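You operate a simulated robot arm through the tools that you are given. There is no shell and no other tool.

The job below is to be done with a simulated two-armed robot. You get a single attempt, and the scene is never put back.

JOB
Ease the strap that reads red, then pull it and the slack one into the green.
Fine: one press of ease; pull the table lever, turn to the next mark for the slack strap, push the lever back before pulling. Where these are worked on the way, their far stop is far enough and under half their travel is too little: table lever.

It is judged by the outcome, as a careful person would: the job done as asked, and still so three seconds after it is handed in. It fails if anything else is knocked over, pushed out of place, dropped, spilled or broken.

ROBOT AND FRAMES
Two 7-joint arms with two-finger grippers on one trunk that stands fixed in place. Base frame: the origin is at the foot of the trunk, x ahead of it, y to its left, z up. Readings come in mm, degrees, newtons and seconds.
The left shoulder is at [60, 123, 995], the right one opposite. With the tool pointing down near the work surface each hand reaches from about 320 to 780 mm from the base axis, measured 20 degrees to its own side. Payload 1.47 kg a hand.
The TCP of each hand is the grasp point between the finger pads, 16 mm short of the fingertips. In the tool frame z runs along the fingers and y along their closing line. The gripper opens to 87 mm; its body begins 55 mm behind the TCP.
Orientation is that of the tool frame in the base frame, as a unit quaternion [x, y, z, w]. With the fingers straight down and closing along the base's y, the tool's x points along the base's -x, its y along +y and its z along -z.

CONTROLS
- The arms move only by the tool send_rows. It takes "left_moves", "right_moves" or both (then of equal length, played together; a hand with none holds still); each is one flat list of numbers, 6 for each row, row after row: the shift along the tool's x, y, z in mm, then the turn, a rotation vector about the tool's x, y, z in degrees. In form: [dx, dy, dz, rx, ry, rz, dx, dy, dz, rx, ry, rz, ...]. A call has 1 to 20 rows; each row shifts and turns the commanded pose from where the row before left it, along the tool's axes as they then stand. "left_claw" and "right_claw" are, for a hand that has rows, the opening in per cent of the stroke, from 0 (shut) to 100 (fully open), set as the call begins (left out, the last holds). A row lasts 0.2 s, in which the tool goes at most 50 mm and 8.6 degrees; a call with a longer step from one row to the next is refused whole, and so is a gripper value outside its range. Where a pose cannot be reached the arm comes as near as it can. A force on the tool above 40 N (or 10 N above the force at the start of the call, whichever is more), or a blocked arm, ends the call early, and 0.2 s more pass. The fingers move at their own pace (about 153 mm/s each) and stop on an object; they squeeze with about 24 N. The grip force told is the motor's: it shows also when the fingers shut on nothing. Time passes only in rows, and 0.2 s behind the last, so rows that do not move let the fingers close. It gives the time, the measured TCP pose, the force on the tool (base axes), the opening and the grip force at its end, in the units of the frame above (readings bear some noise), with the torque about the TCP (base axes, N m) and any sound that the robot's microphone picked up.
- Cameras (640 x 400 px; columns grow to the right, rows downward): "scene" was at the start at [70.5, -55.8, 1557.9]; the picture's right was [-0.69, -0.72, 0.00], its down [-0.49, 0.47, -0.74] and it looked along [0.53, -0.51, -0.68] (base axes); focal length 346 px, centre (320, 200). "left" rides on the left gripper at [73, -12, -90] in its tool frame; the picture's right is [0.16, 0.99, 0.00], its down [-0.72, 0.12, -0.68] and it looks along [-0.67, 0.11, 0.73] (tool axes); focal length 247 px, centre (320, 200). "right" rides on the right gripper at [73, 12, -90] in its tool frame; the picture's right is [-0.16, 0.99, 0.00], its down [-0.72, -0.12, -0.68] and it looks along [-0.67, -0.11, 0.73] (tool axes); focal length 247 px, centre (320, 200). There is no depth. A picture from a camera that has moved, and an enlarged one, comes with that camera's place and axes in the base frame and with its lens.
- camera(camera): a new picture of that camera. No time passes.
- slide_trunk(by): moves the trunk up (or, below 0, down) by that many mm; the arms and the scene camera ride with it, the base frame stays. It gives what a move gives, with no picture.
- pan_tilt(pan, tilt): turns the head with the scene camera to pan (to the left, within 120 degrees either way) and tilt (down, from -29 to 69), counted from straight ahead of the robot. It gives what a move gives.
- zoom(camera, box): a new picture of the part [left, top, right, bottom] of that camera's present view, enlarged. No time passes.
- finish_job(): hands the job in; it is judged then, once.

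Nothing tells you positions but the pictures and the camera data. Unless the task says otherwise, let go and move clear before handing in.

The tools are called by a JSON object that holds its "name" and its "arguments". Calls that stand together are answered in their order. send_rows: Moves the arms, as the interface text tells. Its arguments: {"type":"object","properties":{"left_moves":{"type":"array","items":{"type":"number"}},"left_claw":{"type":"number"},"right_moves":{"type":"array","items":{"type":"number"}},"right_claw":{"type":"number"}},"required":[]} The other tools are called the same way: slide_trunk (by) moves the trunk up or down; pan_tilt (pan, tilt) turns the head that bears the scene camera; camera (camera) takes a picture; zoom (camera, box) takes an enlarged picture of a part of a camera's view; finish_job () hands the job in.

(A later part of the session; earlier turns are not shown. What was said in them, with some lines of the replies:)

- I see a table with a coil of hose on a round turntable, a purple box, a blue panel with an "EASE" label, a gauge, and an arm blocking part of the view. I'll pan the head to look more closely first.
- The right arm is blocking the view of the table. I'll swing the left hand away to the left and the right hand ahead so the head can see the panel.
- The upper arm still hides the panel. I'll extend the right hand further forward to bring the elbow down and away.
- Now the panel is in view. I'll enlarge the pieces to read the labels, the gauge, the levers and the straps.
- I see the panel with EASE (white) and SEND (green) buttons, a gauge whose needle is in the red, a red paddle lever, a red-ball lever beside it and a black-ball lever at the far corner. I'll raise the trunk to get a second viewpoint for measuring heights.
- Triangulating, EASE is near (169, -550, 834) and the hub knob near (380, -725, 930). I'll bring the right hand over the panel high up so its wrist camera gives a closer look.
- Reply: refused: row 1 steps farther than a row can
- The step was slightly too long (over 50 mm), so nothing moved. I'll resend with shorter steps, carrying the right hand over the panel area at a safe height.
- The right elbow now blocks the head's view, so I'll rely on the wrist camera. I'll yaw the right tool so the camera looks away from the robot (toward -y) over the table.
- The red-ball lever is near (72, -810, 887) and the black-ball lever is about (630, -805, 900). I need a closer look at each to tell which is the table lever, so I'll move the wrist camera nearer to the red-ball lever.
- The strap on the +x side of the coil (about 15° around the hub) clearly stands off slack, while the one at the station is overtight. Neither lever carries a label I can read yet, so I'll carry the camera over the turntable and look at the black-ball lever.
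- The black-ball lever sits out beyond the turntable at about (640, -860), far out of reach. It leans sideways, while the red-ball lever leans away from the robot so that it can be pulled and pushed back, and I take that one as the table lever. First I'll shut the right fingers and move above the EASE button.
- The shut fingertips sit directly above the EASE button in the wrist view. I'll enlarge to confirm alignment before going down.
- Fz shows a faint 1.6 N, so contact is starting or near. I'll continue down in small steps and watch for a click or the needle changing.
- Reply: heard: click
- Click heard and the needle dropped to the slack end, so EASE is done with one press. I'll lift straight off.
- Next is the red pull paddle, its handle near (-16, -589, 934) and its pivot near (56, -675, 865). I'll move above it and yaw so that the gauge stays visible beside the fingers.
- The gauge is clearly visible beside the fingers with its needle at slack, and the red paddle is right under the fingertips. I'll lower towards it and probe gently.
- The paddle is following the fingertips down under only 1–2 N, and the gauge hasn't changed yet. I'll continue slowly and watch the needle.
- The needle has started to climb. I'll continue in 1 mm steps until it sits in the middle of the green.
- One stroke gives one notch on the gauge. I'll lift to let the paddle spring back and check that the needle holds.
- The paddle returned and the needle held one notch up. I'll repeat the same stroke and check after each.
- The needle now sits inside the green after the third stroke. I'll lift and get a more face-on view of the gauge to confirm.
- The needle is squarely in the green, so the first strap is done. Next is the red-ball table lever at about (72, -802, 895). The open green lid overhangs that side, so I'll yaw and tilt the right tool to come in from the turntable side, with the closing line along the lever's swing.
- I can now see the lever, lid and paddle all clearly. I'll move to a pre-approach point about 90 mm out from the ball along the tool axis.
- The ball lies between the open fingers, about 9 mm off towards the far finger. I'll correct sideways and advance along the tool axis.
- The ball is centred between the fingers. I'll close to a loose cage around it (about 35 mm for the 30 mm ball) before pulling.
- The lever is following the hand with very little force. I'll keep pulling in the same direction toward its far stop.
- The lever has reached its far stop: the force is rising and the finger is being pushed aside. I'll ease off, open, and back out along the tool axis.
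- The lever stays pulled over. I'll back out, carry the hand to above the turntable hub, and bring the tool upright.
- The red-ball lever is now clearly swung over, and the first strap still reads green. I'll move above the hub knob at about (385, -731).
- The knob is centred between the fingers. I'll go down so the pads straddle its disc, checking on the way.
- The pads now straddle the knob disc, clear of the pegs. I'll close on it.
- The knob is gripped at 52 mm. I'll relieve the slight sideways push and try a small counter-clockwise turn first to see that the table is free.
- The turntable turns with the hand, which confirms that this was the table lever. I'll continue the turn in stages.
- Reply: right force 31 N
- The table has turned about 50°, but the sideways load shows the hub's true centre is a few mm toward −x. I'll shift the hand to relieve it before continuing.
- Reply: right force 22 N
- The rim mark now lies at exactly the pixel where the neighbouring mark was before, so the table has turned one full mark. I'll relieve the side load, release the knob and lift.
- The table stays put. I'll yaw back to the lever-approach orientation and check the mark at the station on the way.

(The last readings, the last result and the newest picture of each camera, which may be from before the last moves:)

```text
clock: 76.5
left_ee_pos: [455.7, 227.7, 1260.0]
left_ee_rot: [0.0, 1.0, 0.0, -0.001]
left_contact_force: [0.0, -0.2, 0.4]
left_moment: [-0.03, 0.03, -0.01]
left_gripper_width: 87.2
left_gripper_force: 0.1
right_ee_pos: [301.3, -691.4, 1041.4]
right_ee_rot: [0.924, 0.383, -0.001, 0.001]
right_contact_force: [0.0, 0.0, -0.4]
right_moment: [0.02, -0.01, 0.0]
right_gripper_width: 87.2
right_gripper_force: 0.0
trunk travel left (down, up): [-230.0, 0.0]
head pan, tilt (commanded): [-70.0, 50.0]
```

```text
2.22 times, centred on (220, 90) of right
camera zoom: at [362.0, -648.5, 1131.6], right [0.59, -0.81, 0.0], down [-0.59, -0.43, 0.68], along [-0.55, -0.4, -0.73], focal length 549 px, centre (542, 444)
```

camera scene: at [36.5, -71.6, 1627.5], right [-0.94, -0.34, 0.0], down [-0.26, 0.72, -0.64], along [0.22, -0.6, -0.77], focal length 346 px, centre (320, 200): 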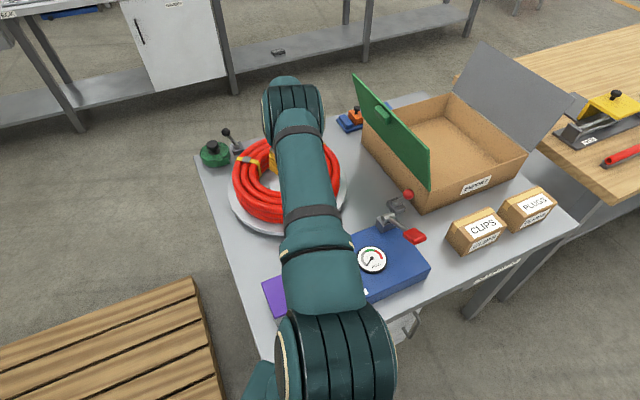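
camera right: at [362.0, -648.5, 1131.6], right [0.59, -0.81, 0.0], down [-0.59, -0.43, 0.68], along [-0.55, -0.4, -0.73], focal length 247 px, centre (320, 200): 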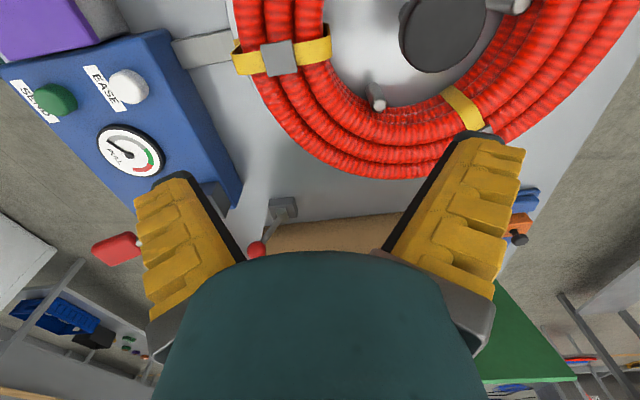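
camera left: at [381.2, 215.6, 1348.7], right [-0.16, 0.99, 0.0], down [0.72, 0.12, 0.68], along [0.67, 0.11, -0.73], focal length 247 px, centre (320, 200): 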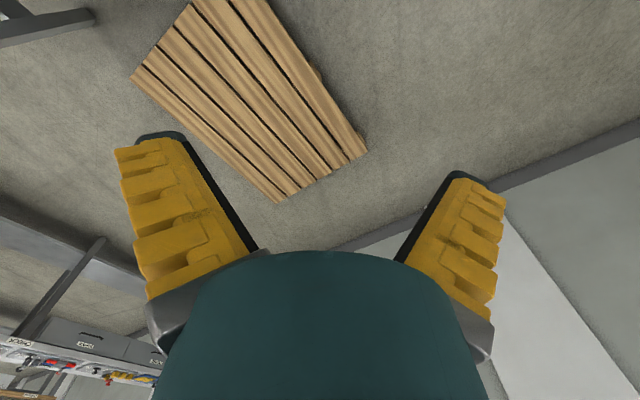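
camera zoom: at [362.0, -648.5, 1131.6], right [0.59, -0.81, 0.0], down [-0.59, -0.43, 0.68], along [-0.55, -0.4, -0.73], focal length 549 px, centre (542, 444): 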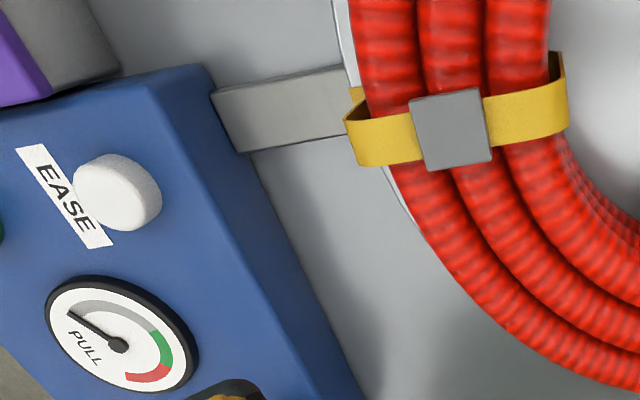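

The camera is at the same pose as before the turn. The slack strap's buckle now sits where the first strap's did, so alignment is good. Now I'll tilt and return to the pulled lever along the earlier path to push it back.

{"name": "send_rows", "arguments": {"right_moves": [0, 0, 0, 0, -7.5, 0, 0, 0, 0, 0, -7.5, 0, 0, 0, 0, 0, -7.5, 0, 0, 0, 0, 0, -7.5, 0, -22.6, -25.2, 20.9, 0, 0, 0, -22.6, -25.2, 20.9, 0, 0, 0, -22.6, -25.2, 20.9, 0, 0, 0, -22.6, -25.2, 20.9, 0, 0, 0, -22.6, -25.2, 20.9, 0, 0, 0, -22.6, -25.2, 20.9, 0, 0, 0, 0, 0, 30, 0, 0, 0, 0, 0, 30, 0, 0, 0, 0, 0, 0, 0, 0, 0]}}

{"name": "camera", "arguments": {"camera": "right"}}

{"name": "zoom", "arguments": {"camera": "scene", "box": [330, 110, 470, 260]}}

```text
clock: 79.3
left_ee_pos: [456.0, 228.7, 1259.7]
left_ee_rot: [0.0, 1.0, 0.0, 0.0]
left_contact_force: [-0.1, 0.5, -0.5]
left_moment: [0.02, 0.02, 0.0]
left_gripper_width: 87.2
left_gripper_force: 0.1
right_ee_pos: [45.8, -733.9, 947.1]
right_ee_rot: [0.892, 0.37, -0.239, 0.099]
right_contact_force: [0.2, 0.3, 0.5]
right_moment: [-0.01, 0.02, 0.02]
right_gripper_width: 86.9
right_gripper_force: 0.1
trunk travel left (down, up): [-230.0, 0.0]
head pan, tilt (commanded): [-70.0, 50.0]
```

```text
taken
camera right: at [130.5, -666.7, 990.6], right [0.6, -0.79, 0.08], down [-0.28, -0.12, 0.95], along [-0.75, -0.6, -0.3], focal length 247 px, centre (320, 200)
```

right: 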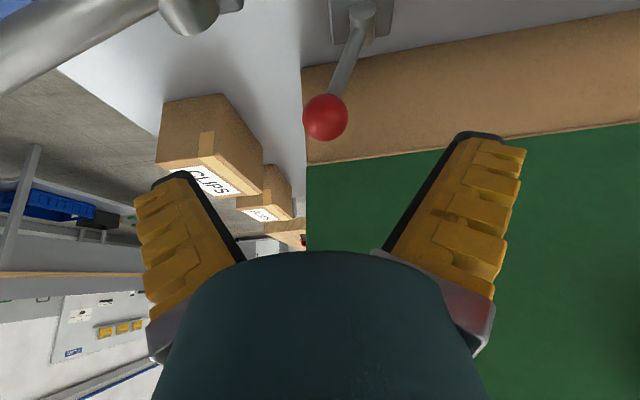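

```text
2.67 times, centred on (400, 185) of scene
camera zoom: at [37.6, -69.8, 1627.6], right [-0.94, -0.34, 0.0], down [-0.26, 0.72, -0.64], along [0.22, -0.6, -0.77], focal length 924 px, centre (107, 240)
```

zoom: 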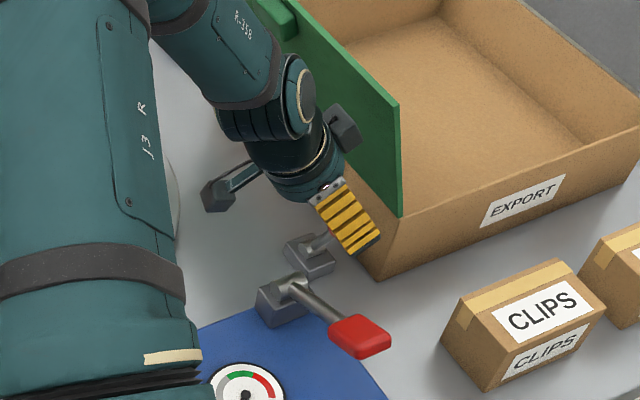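

{"name": "send_rows", "arguments": {"right_moves": [0, 0, 15, 0, 0, 0, 0, 0, 15, 0, 0, 0, 0, 1, 15, 0, 0, 0, 0, 1, 14, 0, 0, 0, 0, 0, 0, 0, 0, 0], "right_claw": 75}}

{"name": "camera", "arguments": {"camera": "right"}}

```text
clock: 80.5
left_ee_pos: [455.7, 227.9, 1259.9]
left_ee_rot: [0.0, 1.0, 0.0, 0.0]
left_contact_force: [-0.5, 0.5, -0.1]
left_moment: [-0.04, 0.03, -0.01]
left_gripper_width: 87.0
left_gripper_force: 0.0
right_ee_pos: [26.2, -754.7, 898.6]
right_ee_rot: [0.892, 0.37, -0.239, 0.099]
right_contact_force: [0.4, 0.0, 0.4]
right_moment: [0.0, -0.01, 0.0]
right_gripper_width: 69.3
right_gripper_force: 2.9
trunk travel left (down, up): [-230.0, 0.0]
head pan, tilt (commanded): [-70.0, 50.0]
```

```text
taken
camera right: at [110.9, -687.7, 939.9], right [0.6, -0.79, 0.08], down [-0.28, -0.12, 0.95], along [-0.75, -0.6, -0.3], focal length 247 px, centre (320, 200)
```

right: 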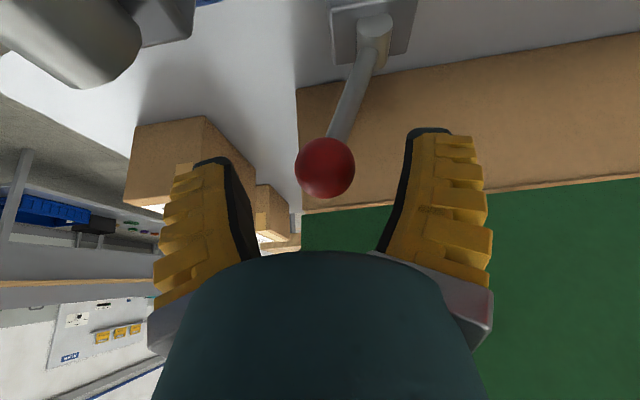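

Ball is between the fingers again. I'll narrow the cage and push the lever back (+a), starting with part of the travel.

{"name": "send_rows", "arguments": {"right_moves": [0, 0, 1, 0, 0, 0, 0, 0, 1, 0, 0, 0, 0, 0, 0, 0, 0, 0], "right_claw": 40}}

{"name": "send_rows", "arguments": {"right_moves": [0, 5, 0, 0, 0, 0, 0, 5, 0, 0, 0, 0, 0, 5, 0, 0, 0, 0, 0, 5, 0, 0, 0, 0]}}

{"name": "camera", "arguments": {"camera": "right"}}

```text
clock: 81.3
left_ee_pos: [454.6, 228.1, 1260.5]
left_ee_rot: [0.0, 1.0, 0.0, 0.0]
left_contact_force: [0.3, 0.2, -0.3]
left_moment: [0.01, 0.0, 0.0]
left_gripper_width: 86.9
left_gripper_force: 0.0
right_ee_pos: [26.2, -754.7, 895.7]
right_ee_rot: [0.893, 0.37, -0.239, 0.099]
right_contact_force: [0.7, 0.9, -0.6]
right_moment: [-0.02, 0.0, 0.0]
right_gripper_width: 40.6
right_gripper_force: 3.9
trunk travel left (down, up): [-230.0, 0.0]
head pan, tilt (commanded): [-70.0, 50.0]
```

```text
clock: 82.3
left_ee_pos: [455.2, 227.4, 1259.8]
left_ee_rot: [0.0, 1.0, 0.0, 0.0]
left_contact_force: [-0.3, 0.1, 0.2]
left_moment: [0.02, 0.02, -0.02]
left_gripper_width: 86.9
left_gripper_force: 0.0
right_ee_pos: [38.4, -770.6, 897.2]
right_ee_rot: [0.893, 0.369, -0.239, 0.099]
right_contact_force: [-1.0, 0.2, 0.9]
right_moment: [0.01, 0.04, -0.01]
right_gripper_width: 41.4
right_gripper_force: 4.7
trunk travel left (down, up): [-230.0, 0.0]
head pan, tilt (commanded): [-70.0, 50.0]
```

```text
taken
camera right: at [124.6, -703.2, 938.8], right [0.6, -0.79, 0.08], down [-0.29, -0.12, 0.95], along [-0.75, -0.59, -0.3], focal length 247 px, centre (320, 200)
```

right: 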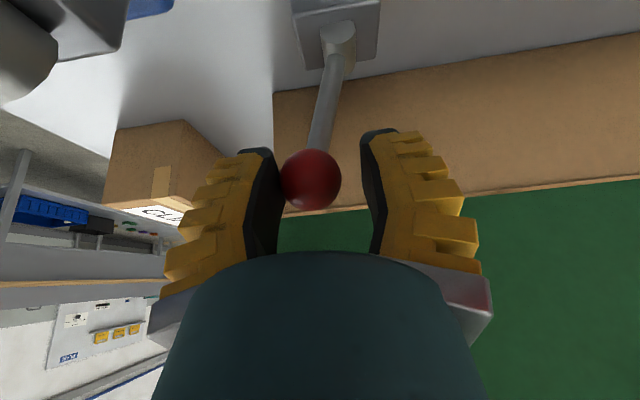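

The lever is moving back with the left finger behind the ball. I'll continue towards its original stop.

{"name": "send_rows", "arguments": {"right_moves": [0, 5, 0, 0, 0, 0, 0, 5, 0, 0, 0, 0, 0, 5, 0, 0, 0, 0, 0, 5, 0, 0, 0, 0, 0, 5, 0, 0, 0, 0, 0, 5, 0, 0, 0, 0, 0, 5, 0, 0, 0, 0, 0, 5, 0, 0, 0, 0]}}

{"name": "camera", "arguments": {"camera": "right"}}

```text
clock: 84.1
left_ee_pos: [455.7, 226.8, 1261.6]
left_ee_rot: [0.0, 1.0, 0.0, 0.001]
left_contact_force: [0.6, -0.8, -0.4]
left_moment: [-0.02, 0.02, 0.01]
left_gripper_width: 87.1
left_gripper_force: 0.0
right_ee_pos: [67.0, -799.8, 896.8]
right_ee_rot: [0.893, 0.369, -0.239, 0.099]
right_contact_force: [0.1, 0.4, 0.2]
right_moment: [0.01, -0.02, 0.0]
right_gripper_width: 41.2
right_gripper_force: 5.1
trunk travel left (down, up): [-230.0, 0.0]
head pan, tilt (commanded): [-70.0, 50.0]
```

```text
taken
camera right: at [153.4, -732.2, 938.9], right [0.6, -0.79, 0.08], down [-0.28, -0.12, 0.95], along [-0.75, -0.59, -0.3], focal length 247 px, centre (320, 200)
```

right: 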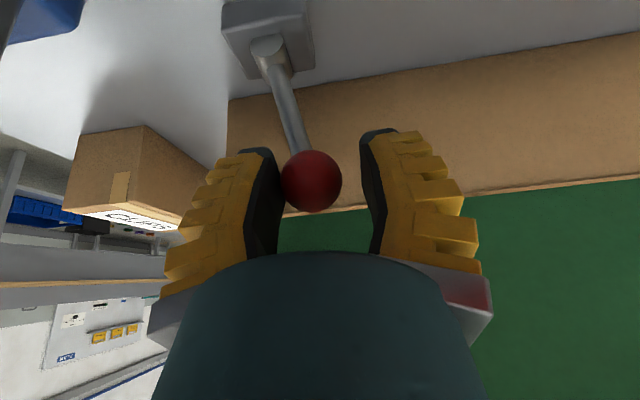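

{"name": "send_rows", "arguments": {"right_moves": [0, 4, 0, 0, 0, 0, 0, 4, 0, 0, 0, 0, 0, 4, 0, 0, 0, 0, 0, 4, 0, 0, 0, 0]}}

{"name": "camera", "arguments": {"camera": "right"}}

```text
clock: 85.1
left_ee_pos: [455.4, 227.9, 1261.1]
left_ee_rot: [0.001, 1.0, -0.001, 0.0]
left_contact_force: [0.1, 0.0, 0.2]
left_moment: [-0.03, -0.03, 0.0]
left_gripper_width: 87.0
left_gripper_force: 0.1
right_ee_pos: [77.1, -810.3, 897.5]
right_ee_rot: [0.892, 0.37, -0.239, 0.098]
right_contact_force: [0.4, 0.0, 0.3]
right_moment: [0.0, 0.01, 0.02]
right_gripper_width: 40.8
right_gripper_force: 4.3
trunk travel left (down, up): [-230.0, 0.0]
head pan, tilt (commanded): [-70.0, 50.0]
```

```text
taken
camera right: at [164.3, -743.2, 939.0], right [0.6, -0.79, 0.08], down [-0.28, -0.12, 0.95], along [-0.75, -0.59, -0.3], focal length 247 px, centre (320, 200)
```

right: 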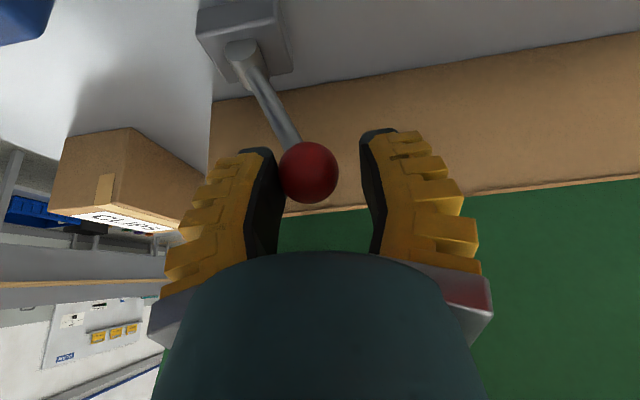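

{"name": "send_rows", "arguments": {"right_moves": [0, 2.5, 0, 0, 0, 0, 0, 2.5, 0, 0, 0, 0, 0, 2.5, 0, 0, 0, 0]}}

{"name": "camera", "arguments": {"camera": "right"}}

```text
clock: 85.9
left_ee_pos: [454.6, 229.1, 1259.2]
left_ee_rot: [0.0, 1.0, 0.0, -0.001]
left_contact_force: [0.5, -0.6, 0.5]
left_moment: [0.02, -0.01, 0.02]
left_gripper_width: 87.0
left_gripper_force: 0.1
right_ee_pos: [84.4, -815.4, 898.5]
right_ee_rot: [0.893, 0.369, -0.239, 0.098]
right_contact_force: [-2.4, 2.2, 0.4]
right_moment: [-0.03, 0.07, -0.03]
right_gripper_width: 43.3
right_gripper_force: 6.2
trunk travel left (down, up): [-230.0, 0.0]
head pan, tilt (commanded): [-70.0, 50.0]
```

```text
taken
camera right: at [168.9, -747.9, 939.7], right [0.6, -0.8, 0.08], down [-0.28, -0.12, 0.95], along [-0.75, -0.59, -0.3], focal length 247 px, centre (320, 200)
```

right: 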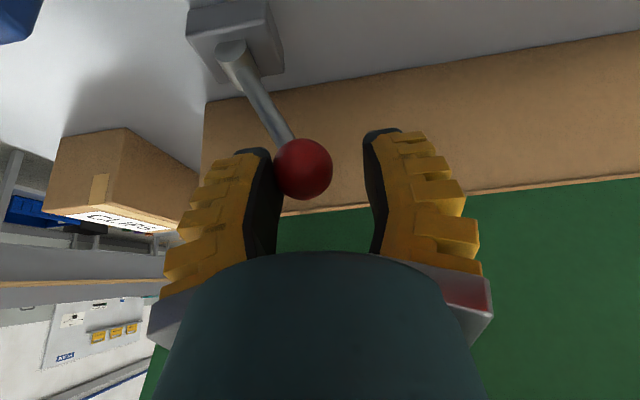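

{"name": "send_rows", "arguments": {"right_moves": [0, 2, 0, 0, 0, 0, 0, 0, 0, 0, 0, 0]}}

{"name": "send_rows", "arguments": {"right_moves": [0, -4, 0, 0, 0, 0, 0, -3, 0, 0, 0, 0, 0, 0, 0, 0, 0, 0], "right_claw": 80}}

{"name": "camera", "arguments": {"camera": "right"}}

```text
clock: 86.5
left_ee_pos: [454.2, 229.3, 1260.9]
left_ee_rot: [0.0, 1.0, 0.0, -0.001]
left_contact_force: [-0.4, -0.5, 0.2]
left_moment: [0.0, 0.01, 0.01]
left_gripper_width: 87.1
left_gripper_force: 0.1
right_ee_pos: [84.7, -816.4, 898.7]
right_ee_rot: [0.892, 0.37, -0.239, 0.099]
right_contact_force: [-7.7, 3.6, 2.3]
right_moment: [-0.04, 0.19, 0.0]
right_gripper_width: 45.6
right_gripper_force: 8.2
trunk travel left (down, up): [-230.0, 0.0]
head pan, tilt (commanded): [-70.0, 50.0]
```

```text
clock: 87.3
left_ee_pos: [455.8, 228.7, 1259.7]
left_ee_rot: [0.0, 1.0, 0.0, -0.001]
left_contact_force: [0.3, 0.0, 0.6]
left_moment: [-0.02, -0.01, 0.01]
left_gripper_width: 87.2
left_gripper_force: 0.0
right_ee_pos: [82.8, -812.8, 896.8]
right_ee_rot: [0.892, 0.37, -0.239, 0.098]
right_contact_force: [0.2, 0.0, 0.5]
right_moment: [0.02, 0.0, 0.0]
right_gripper_width: 73.0
right_gripper_force: 2.7
trunk travel left (down, up): [-230.0, 0.0]
head pan, tilt (commanded): [-70.0, 50.0]
```

```text
taken
camera right: at [166.6, -745.4, 938.9], right [0.6, -0.79, 0.08], down [-0.28, -0.12, 0.95], along [-0.75, -0.6, -0.3], focal length 247 px, centre (320, 200)
```

right: 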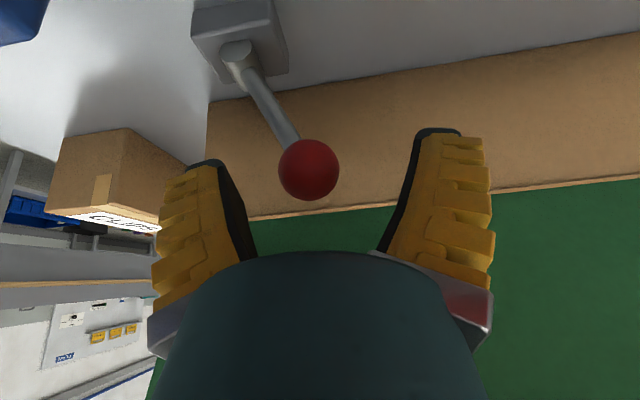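

The lever is back at its original stop. I'll retreat the way I came, reopen the view and set up for the pull paddle again.

{"name": "send_rows", "arguments": {"right_moves": [0, 0, -25, 0, 0, 0, 0, 0, -30, 0, 0, 0, 0, 0, -40, 0, 0, 0, 10.2, -29, -24.5, 0, 0, 0, 10.2, -29, -24.5, 0, 0, 0, 10.2, -29, -24.5, 0, 0, 0, 10.2, -29, -24.5, 0, 0, 0, 10.2, -29, -24.5, 0, 0, 0, 10.2, -29, -24.5, 0, 0, 0, 0, 0, 0, 0, 7.5, 0, 0, 0, 0, 0, 7.5, 0, 0, 0, 0, 0, 7.5, 0, 0, 0, 0, 0, 7.5, 0], "right_claw": 80}}

{"name": "camera", "arguments": {"camera": "scene"}}

{"name": "zoom", "arguments": {"camera": "scene", "box": [330, 150, 450, 280]}}

```text
clock: 90.1
left_ee_pos: [455.3, 227.9, 1260.6]
left_ee_rot: [0.0, 1.0, -0.001, 0.001]
left_contact_force: [0.4, -1.0, 0.6]
left_moment: [0.0, -0.01, -0.01]
left_gripper_width: 87.1
left_gripper_force: 0.0
right_ee_pos: [80.8, -565.1, 1076.3]
right_ee_rot: [0.924, 0.383, 0.001, -0.001]
right_contact_force: [-0.2, 0.5, 0.6]
right_moment: [0.0, 0.02, 0.01]
right_gripper_width: 73.0
right_gripper_force: 2.0
trunk travel left (down, up): [-230.0, 0.0]
head pan, tilt (commanded): [-70.0, 50.0]
```

```text
taken
camera scene: at [36.9, -70.6, 1627.5], right [-0.94, -0.34, 0.0], down [-0.26, 0.72, -0.64], along [0.22, -0.6, -0.77], focal length 346 px, centre (320, 200)
```

scene: 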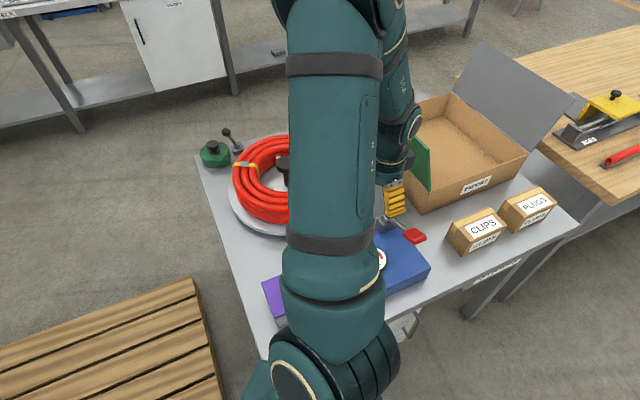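

```text
3.08 times, centred on (390, 215) of scene
camera zoom: at [36.9, -70.6, 1627.5], right [-0.94, -0.34, 0.0], down [-0.26, 0.72, -0.64], along [0.22, -0.6, -0.77], focal length 1066 px, centre (105, 154)
```

zoom: 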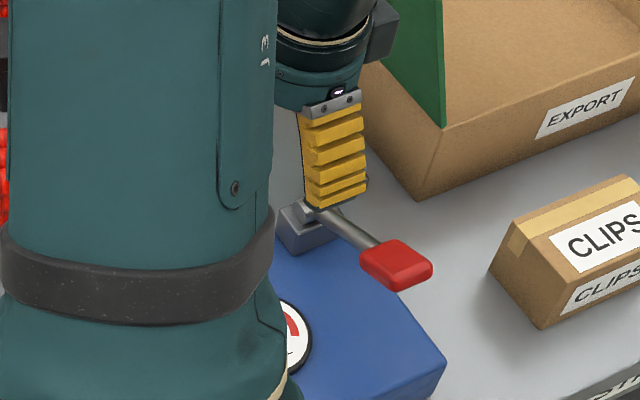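

{"name": "send_rows", "arguments": {"right_moves": [0, 0, 0, 0, 0, -7.9, 0, 0, 0, 0, 0, -7.9, 0, 0, 0, 0, 0, -7.9, 0, 0, 0, 0, 0, -7.9, 0, 0, 0, 0, 0, -7.9, 0, 0, 0, 0, 0, -7.9, 0, 0, 0, 0, 0, -7.9, 0, 0, 0, 0, 0, -7.9, 0, 0, 0, 0, 0, -7.9, 0, 0, 0, 0, 0, -7.9, 12.5, -31.9, 20, 0, 0, 0, 12.5, -31.9, 20, 0, 0, 0, 12.5, -31.9, 16, 0, 0, 0, 0, 0, 0, 0, 0, 0], "right_claw": 0}}

{"name": "camera", "arguments": {"camera": "right"}}

```text
clock: 93.1
left_ee_pos: [455.7, 229.2, 1259.2]
left_ee_rot: [0.0, 1.0, 0.001, 0.0]
left_contact_force: [-0.1, 0.0, -0.6]
left_moment: [0.01, -0.03, 0.02]
left_gripper_width: 86.9
left_gripper_force: 0.0
right_ee_pos: [-17.6, -586.4, 1021.8]
right_ee_rot: [0.469, 0.883, -0.001, 0.0]
right_contact_force: [0.5, 0.0, -0.3]
right_moment: [-0.01, -0.01, -0.01]
right_gripper_width: 0.1
right_gripper_force: 24.0
trunk travel left (down, up): [-230.0, 0.0]
head pan, tilt (commanded): [-70.0, 50.0]
```

```text
taken
camera right: at [-48.7, -520.3, 1111.4], right [0.91, 0.42, 0.0], down [0.31, -0.66, 0.68], along [0.29, -0.62, -0.73], focal length 247 px, centre (320, 200)
```

right: 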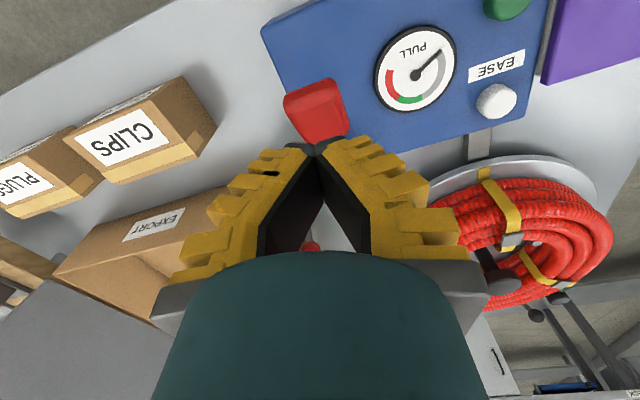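

{"name": "zoom", "arguments": {"camera": "right", "box": [420, 100, 600, 260]}}

{"name": "zoom", "arguments": {"camera": "right", "box": [280, 20, 500, 160]}}

```text
2.50 times, centred on (510, 180) of right
camera zoom: at [-48.7, -520.3, 1111.4], right [0.91, 0.42, 0.0], down [0.31, -0.66, 0.68], along [0.29, -0.62, -0.73], focal length 617 px, centre (-155, 250)
```

zoom: 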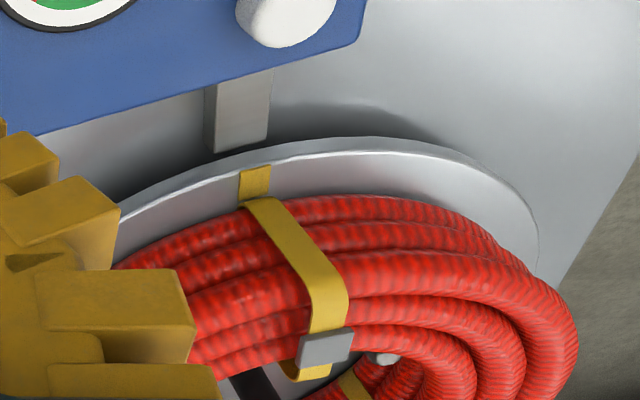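

```text
2.86 times, centred on (390, 90) of right
camera zoom: at [-48.7, -520.3, 1111.4], right [0.91, 0.42, 0.0], down [0.31, -0.66, 0.68], along [0.29, -0.62, -0.73], focal length 706 px, centre (120, 514)
```

zoom: 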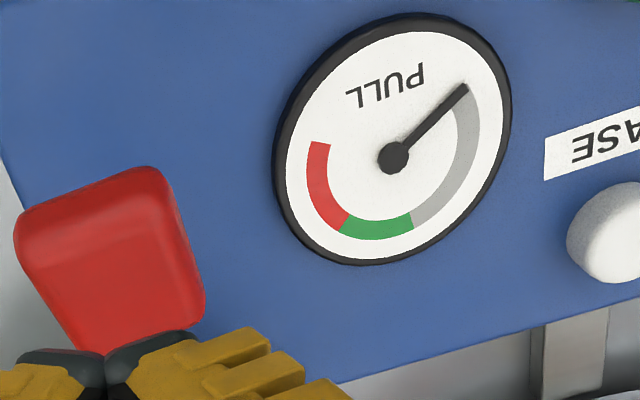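

The mark is lined up with the pointer, and the needle reads slack. I'll lower to the paddle and give the first stroke.

{"name": "send_rows", "arguments": {"right_moves": [0, -1, 20, 0, 0, 0, 0, 0, 20, 0, 0, 0, 0, 0, 13, 0, 0, 0, 0, 0, 10, 0, 0, 0, 0, 0, 10, 0, 0, 0, 0, 0, 10, 0, 0, 0, 0, 0, 10, 0, 0, 0, 0, 0, 6, 0, 0, 0, 0, 0, 6, 0, 0, 0, 0, 0, 6, 0, 0, 0, 0, 0, 0, 0, 0, 0, 0, 0, -19, 0, 0, 0, 0, 0, -19, 0, 0, 0, 0, 0, -20, 0, 0, 0, 0, 0, 0, 0, 0, 0]}}

{"name": "zoom", "arguments": {"camera": "right", "box": [200, 20, 520, 220]}}

```text
clock: 96.3
left_ee_pos: [456.2, 227.8, 1260.3]
left_ee_rot: [0.0, 1.0, 0.001, 0.0]
left_contact_force: [-1.4, 0.2, -0.4]
left_moment: [0.0, -0.01, 0.0]
left_gripper_width: 87.1
left_gripper_force: 0.2
right_ee_pos: [-21.6, -588.1, 966.4]
right_ee_rot: [0.469, 0.883, 0.0, 0.0]
right_contact_force: [0.2, -0.9, 0.0]
right_moment: [0.02, -0.04, 0.0]
right_gripper_width: 0.0
right_gripper_force: 28.1
trunk travel left (down, up): [-230.0, 0.0]
head pan, tilt (commanded): [-70.0, 50.0]
```

```text
2.00 times, centred on (360, 120) of right
camera zoom: at [-51.2, -522.4, 1057.0], right [0.91, 0.42, 0.0], down [0.31, -0.67, 0.68], along [0.29, -0.62, -0.73], focal length 494 px, centre (240, 360)
```

zoom: 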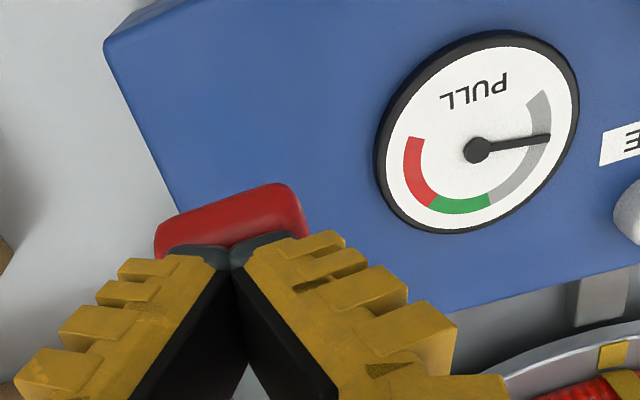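

One notch up, the same as before. Second stroke.

{"name": "send_rows", "arguments": {"right_moves": [0, 0, 10, 0, 0, 0, 0, 0, 10, 0, 0, 0, 0, 0, 10, 0, 0, 0, 0, 0, 9, 0, 0, 0, 0, 0, 6, 0, 0, 0, 0, 0, 6, 0, 0, 0, 0, 0, 5, 0, 0, 0, 0, 0, 0, 0, 0, 0, 0, 0, -18, 0, 0, 0, 0, 0, -18, 0, 0, 0, 0, 0, -20, 0, 0, 0, 0, 0, 0, 0, 0, 0]}}

{"name": "zoom", "arguments": {"camera": "right", "box": [200, 20, 520, 220]}}

```text
clock: 98.9
left_ee_pos: [453.4, 227.4, 1259.9]
left_ee_rot: [0.0, 1.0, 0.0, -0.001]
left_contact_force: [-0.2, -0.2, 0.2]
left_moment: [0.02, 0.0, 0.01]
left_gripper_width: 87.0
left_gripper_force: 0.1
right_ee_pos: [-20.3, -589.1, 965.4]
right_ee_rot: [0.47, 0.883, -0.001, 0.0]
right_contact_force: [-0.2, 0.8, 0.3]
right_moment: [0.0, 0.02, -0.03]
right_gripper_width: 0.1
right_gripper_force: 27.3
trunk travel left (down, up): [-230.0, 0.0]
head pan, tilt (commanded): [-70.0, 50.0]
```

```text
2.00 times, centred on (360, 120) of right
camera zoom: at [-51.6, -522.9, 1056.5], right [0.91, 0.42, 0.0], down [0.31, -0.67, 0.68], along [0.29, -0.62, -0.73], focal length 494 px, centre (240, 360)
```

zoom: 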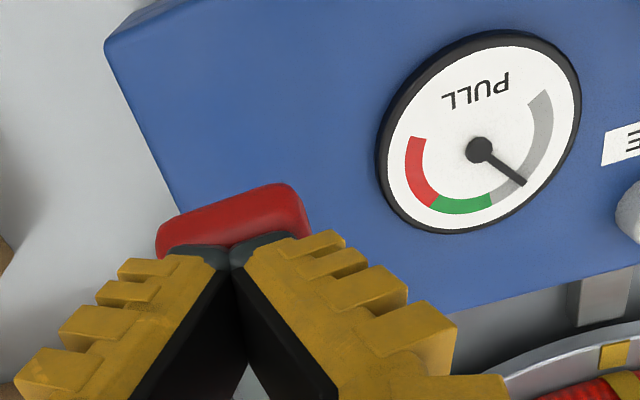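

Second notch reached. The third stroke should bring it into the green.

{"name": "send_rows", "arguments": {"right_moves": [0, 0, 10, 0, 0, 0, 0, 0, 10, 0, 0, 0, 0, 0, 10, 0, 0, 0, 0, 0, 9, 0, 0, 0, 0, 0, 6, 0, 0, 0, 0, 0, 6, 0, 0, 0, 0, 0, 5, 0, 0, 0, 0, 0, 0, 0, 0, 0, 0, 0, -18, 0, 0, 0, 0, 0, -18, 0, 0, 0, 0, 0, -20, 0, 0, 0, 0, 0, 0, 0, 0, 0]}}

{"name": "zoom", "arguments": {"camera": "right", "box": [340, 20, 520, 130]}}

```text
clock: 101.5
left_ee_pos: [455.9, 227.0, 1260.4]
left_ee_rot: [0.001, 1.0, 0.0, 0.0]
left_contact_force: [0.0, 0.0, 0.2]
left_moment: [-0.02, 0.02, 0.02]
left_gripper_width: 87.0
left_gripper_force: 0.1
right_ee_pos: [-19.4, -589.2, 968.2]
right_ee_rot: [0.469, 0.883, 0.0, -0.001]
right_contact_force: [0.1, 0.1, -0.2]
right_moment: [0.03, 0.0, -0.02]
right_gripper_width: 0.0
right_gripper_force: 28.6
trunk travel left (down, up): [-230.0, 0.0]
head pan, tilt (commanded): [-70.0, 50.0]
```

```text
3.56 times, centred on (430, 75) of right
camera zoom: at [-50.7, -523.2, 1058.5], right [0.91, 0.42, 0.0], down [0.31, -0.67, 0.68], along [0.29, -0.62, -0.73], focal length 878 px, centre (-71, 644)
```

zoom: 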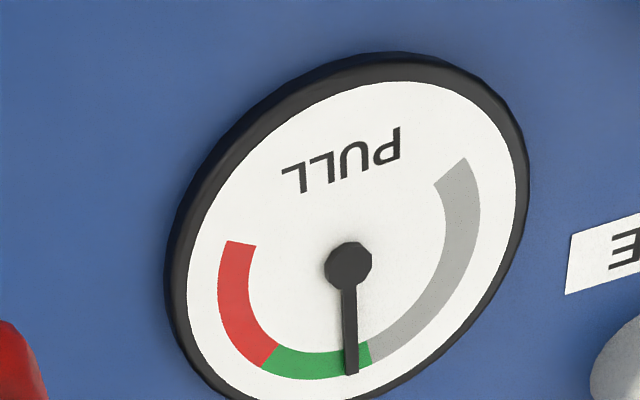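

The needle is in the green for the second strap. I'll lift clear and move the arm off to check everything from above.

{"name": "send_rows", "arguments": {"right_moves": [0, 0, -30, 0, 0, 0, 0, 0, -45, 0, 0, 0, 0, 0, -45, 0, 0, 0, -12, 40, -15, 0, 0, 0, -12, 40, -15, 0, 0, 0, 0, 40, -15, 0, 0, 0, 0, 40, -15, 0, 0, 0, 0, 40, -10, 0, 0, 0, 0, 45, 0, 0, 0, 0, 0, 45, 0, 0, 0, 0, 0, 45, 0, 0, 0, 0]}}

{"name": "camera", "arguments": {"camera": "scene"}}

```text
clock: 103.9
left_ee_pos: [456.1, 229.2, 1260.9]
left_ee_rot: [0.001, 1.0, 0.0, 0.001]
left_contact_force: [1.2, 0.0, 0.1]
left_moment: [-0.01, 0.05, 0.01]
left_gripper_width: 87.1
left_gripper_force: 0.0
right_ee_pos: [270.1, -418.6, 1158.2]
right_ee_rot: [0.47, 0.883, -0.001, 0.0]
right_contact_force: [0.0, 1.3, -0.6]
right_moment: [-0.02, 0.01, 0.01]
right_gripper_width: 0.0
right_gripper_force: 28.6
trunk travel left (down, up): [-230.0, 0.0]
head pan, tilt (commanded): [-70.0, 50.0]
```

```text
taken
camera scene: at [37.9, -70.1, 1627.5], right [-0.94, -0.34, 0.0], down [-0.26, 0.72, -0.64], along [0.22, -0.6, -0.77], focal length 346 px, centre (320, 200)
```

scene: 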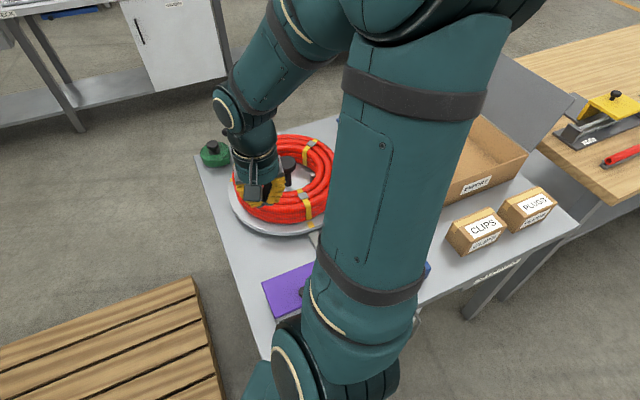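

{"name": "send_rows", "arguments": {"right_moves": [8, 45, -3, 0, 0, 0, 8, 45, -3, 0, 0, 0, 8, 45, -3, 0, 0, 0, 8, 45, -3, 0, 0, 0, 8, 45, -3, 0, 0, 0, 8, 45, -3, 0, 0, 0, 8, 45, -3, 0, 0, 0, 8, 45, -3, 0, 0, 0, 8, 45, -3, 0, 0, 0]}}

{"name": "camera", "arguments": {"camera": "scene"}}

```text
clock: 105.9
left_ee_pos: [455.5, 228.7, 1259.5]
left_ee_rot: [0.0, 1.0, 0.0, 0.0]
left_contact_force: [0.6, 0.0, 0.2]
left_moment: [0.0, 0.03, -0.01]
left_gripper_width: 86.9
left_gripper_force: 0.1
right_ee_pos: [567.5, -132.8, 1182.8]
right_ee_rot: [0.47, 0.883, 0.0, 0.0]
right_contact_force: [1.0, 0.2, -0.3]
right_moment: [-0.01, 0.0, 0.02]
right_gripper_width: 0.1
right_gripper_force: 28.3
trunk travel left (down, up): [-230.0, 0.0]
head pan, tilt (commanded): [-70.0, 50.0]
```

```text
taken
camera scene: at [38.2, -69.3, 1627.6], right [-0.94, -0.34, 0.0], down [-0.26, 0.72, -0.64], along [0.22, -0.6, -0.77], focal length 346 px, centre (320, 200)
```

scene: 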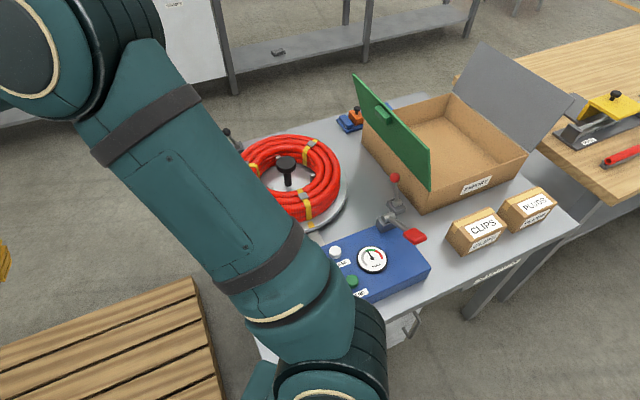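

{"name": "zoom", "arguments": {"camera": "scene", "box": [300, 170, 450, 290]}}

{"name": "zoom", "arguments": {"camera": "scene", "box": [220, 120, 360, 240]}}

```text
3.33 times, centred on (375, 230) of scene
camera zoom: at [38.2, -69.3, 1627.6], right [-0.94, -0.34, 0.0], down [-0.26, 0.72, -0.64], along [0.22, -0.6, -0.77], focal length 1154 px, centre (137, 100)
```

zoom: 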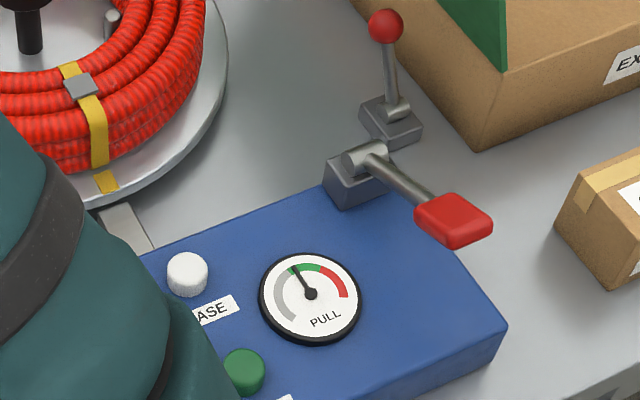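

```text
3.33 times, centred on (290, 180) of scene
camera zoom: at [38.2, -69.3, 1627.6], right [-0.94, -0.34, 0.0], down [-0.26, 0.72, -0.64], along [0.22, -0.6, -0.77], focal length 1154 px, centre (420, 267)
```

zoom: 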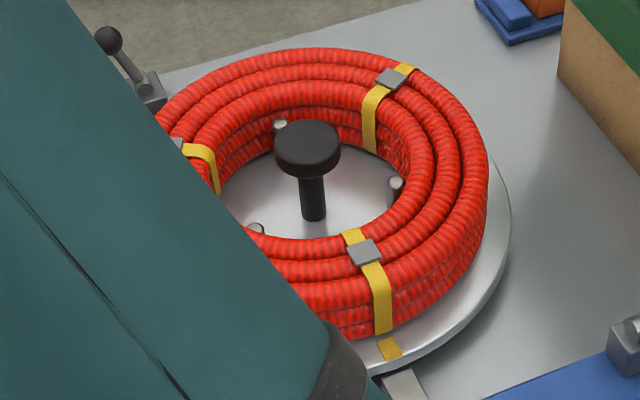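

Both worked straps are in the green: the gauge reads green for the second, and I saw green for the first before turning. The table lever is back at its stop, the paddle is up, and nothing else appears disturbed. Both hands are clear, so I'm handing in.

{"name": "finish_job", "arguments": {}}

```text
The job is handed in.
```

I eased the over-tight strap and pulled both it and the slack one into the green, then handed the job in. I haven't seen the judge's result.

- **First strap:** One press of EASE clicked and dropped the needle to slack. Three strokes of the red paddle then brought it into the green.
- **Turning the table:** Neither ball lever on the table is labelled. I took the red-ball one as the table lever, and the table turned freely once I had pulled it to its far stop. I turned the table one mark by the hub knob, lined the slack strap up with the pointer and pushed the lever back to its original stop before pulling.
- **Second strap:** Three paddle strokes brought it into the green, and it still read green in the last view.
- **Rest of the table:** SEND, the black-ball lever and everything else on the table were left alone. Nothing looked out of place in the last views, though the arm hid the purple box and the far corner with the green coil. Both hands were clear of the work before I handed in.

In both cases the needle sits near the low edge of the green. I stopped there because the next stroke would have landed at the green/red boundary.
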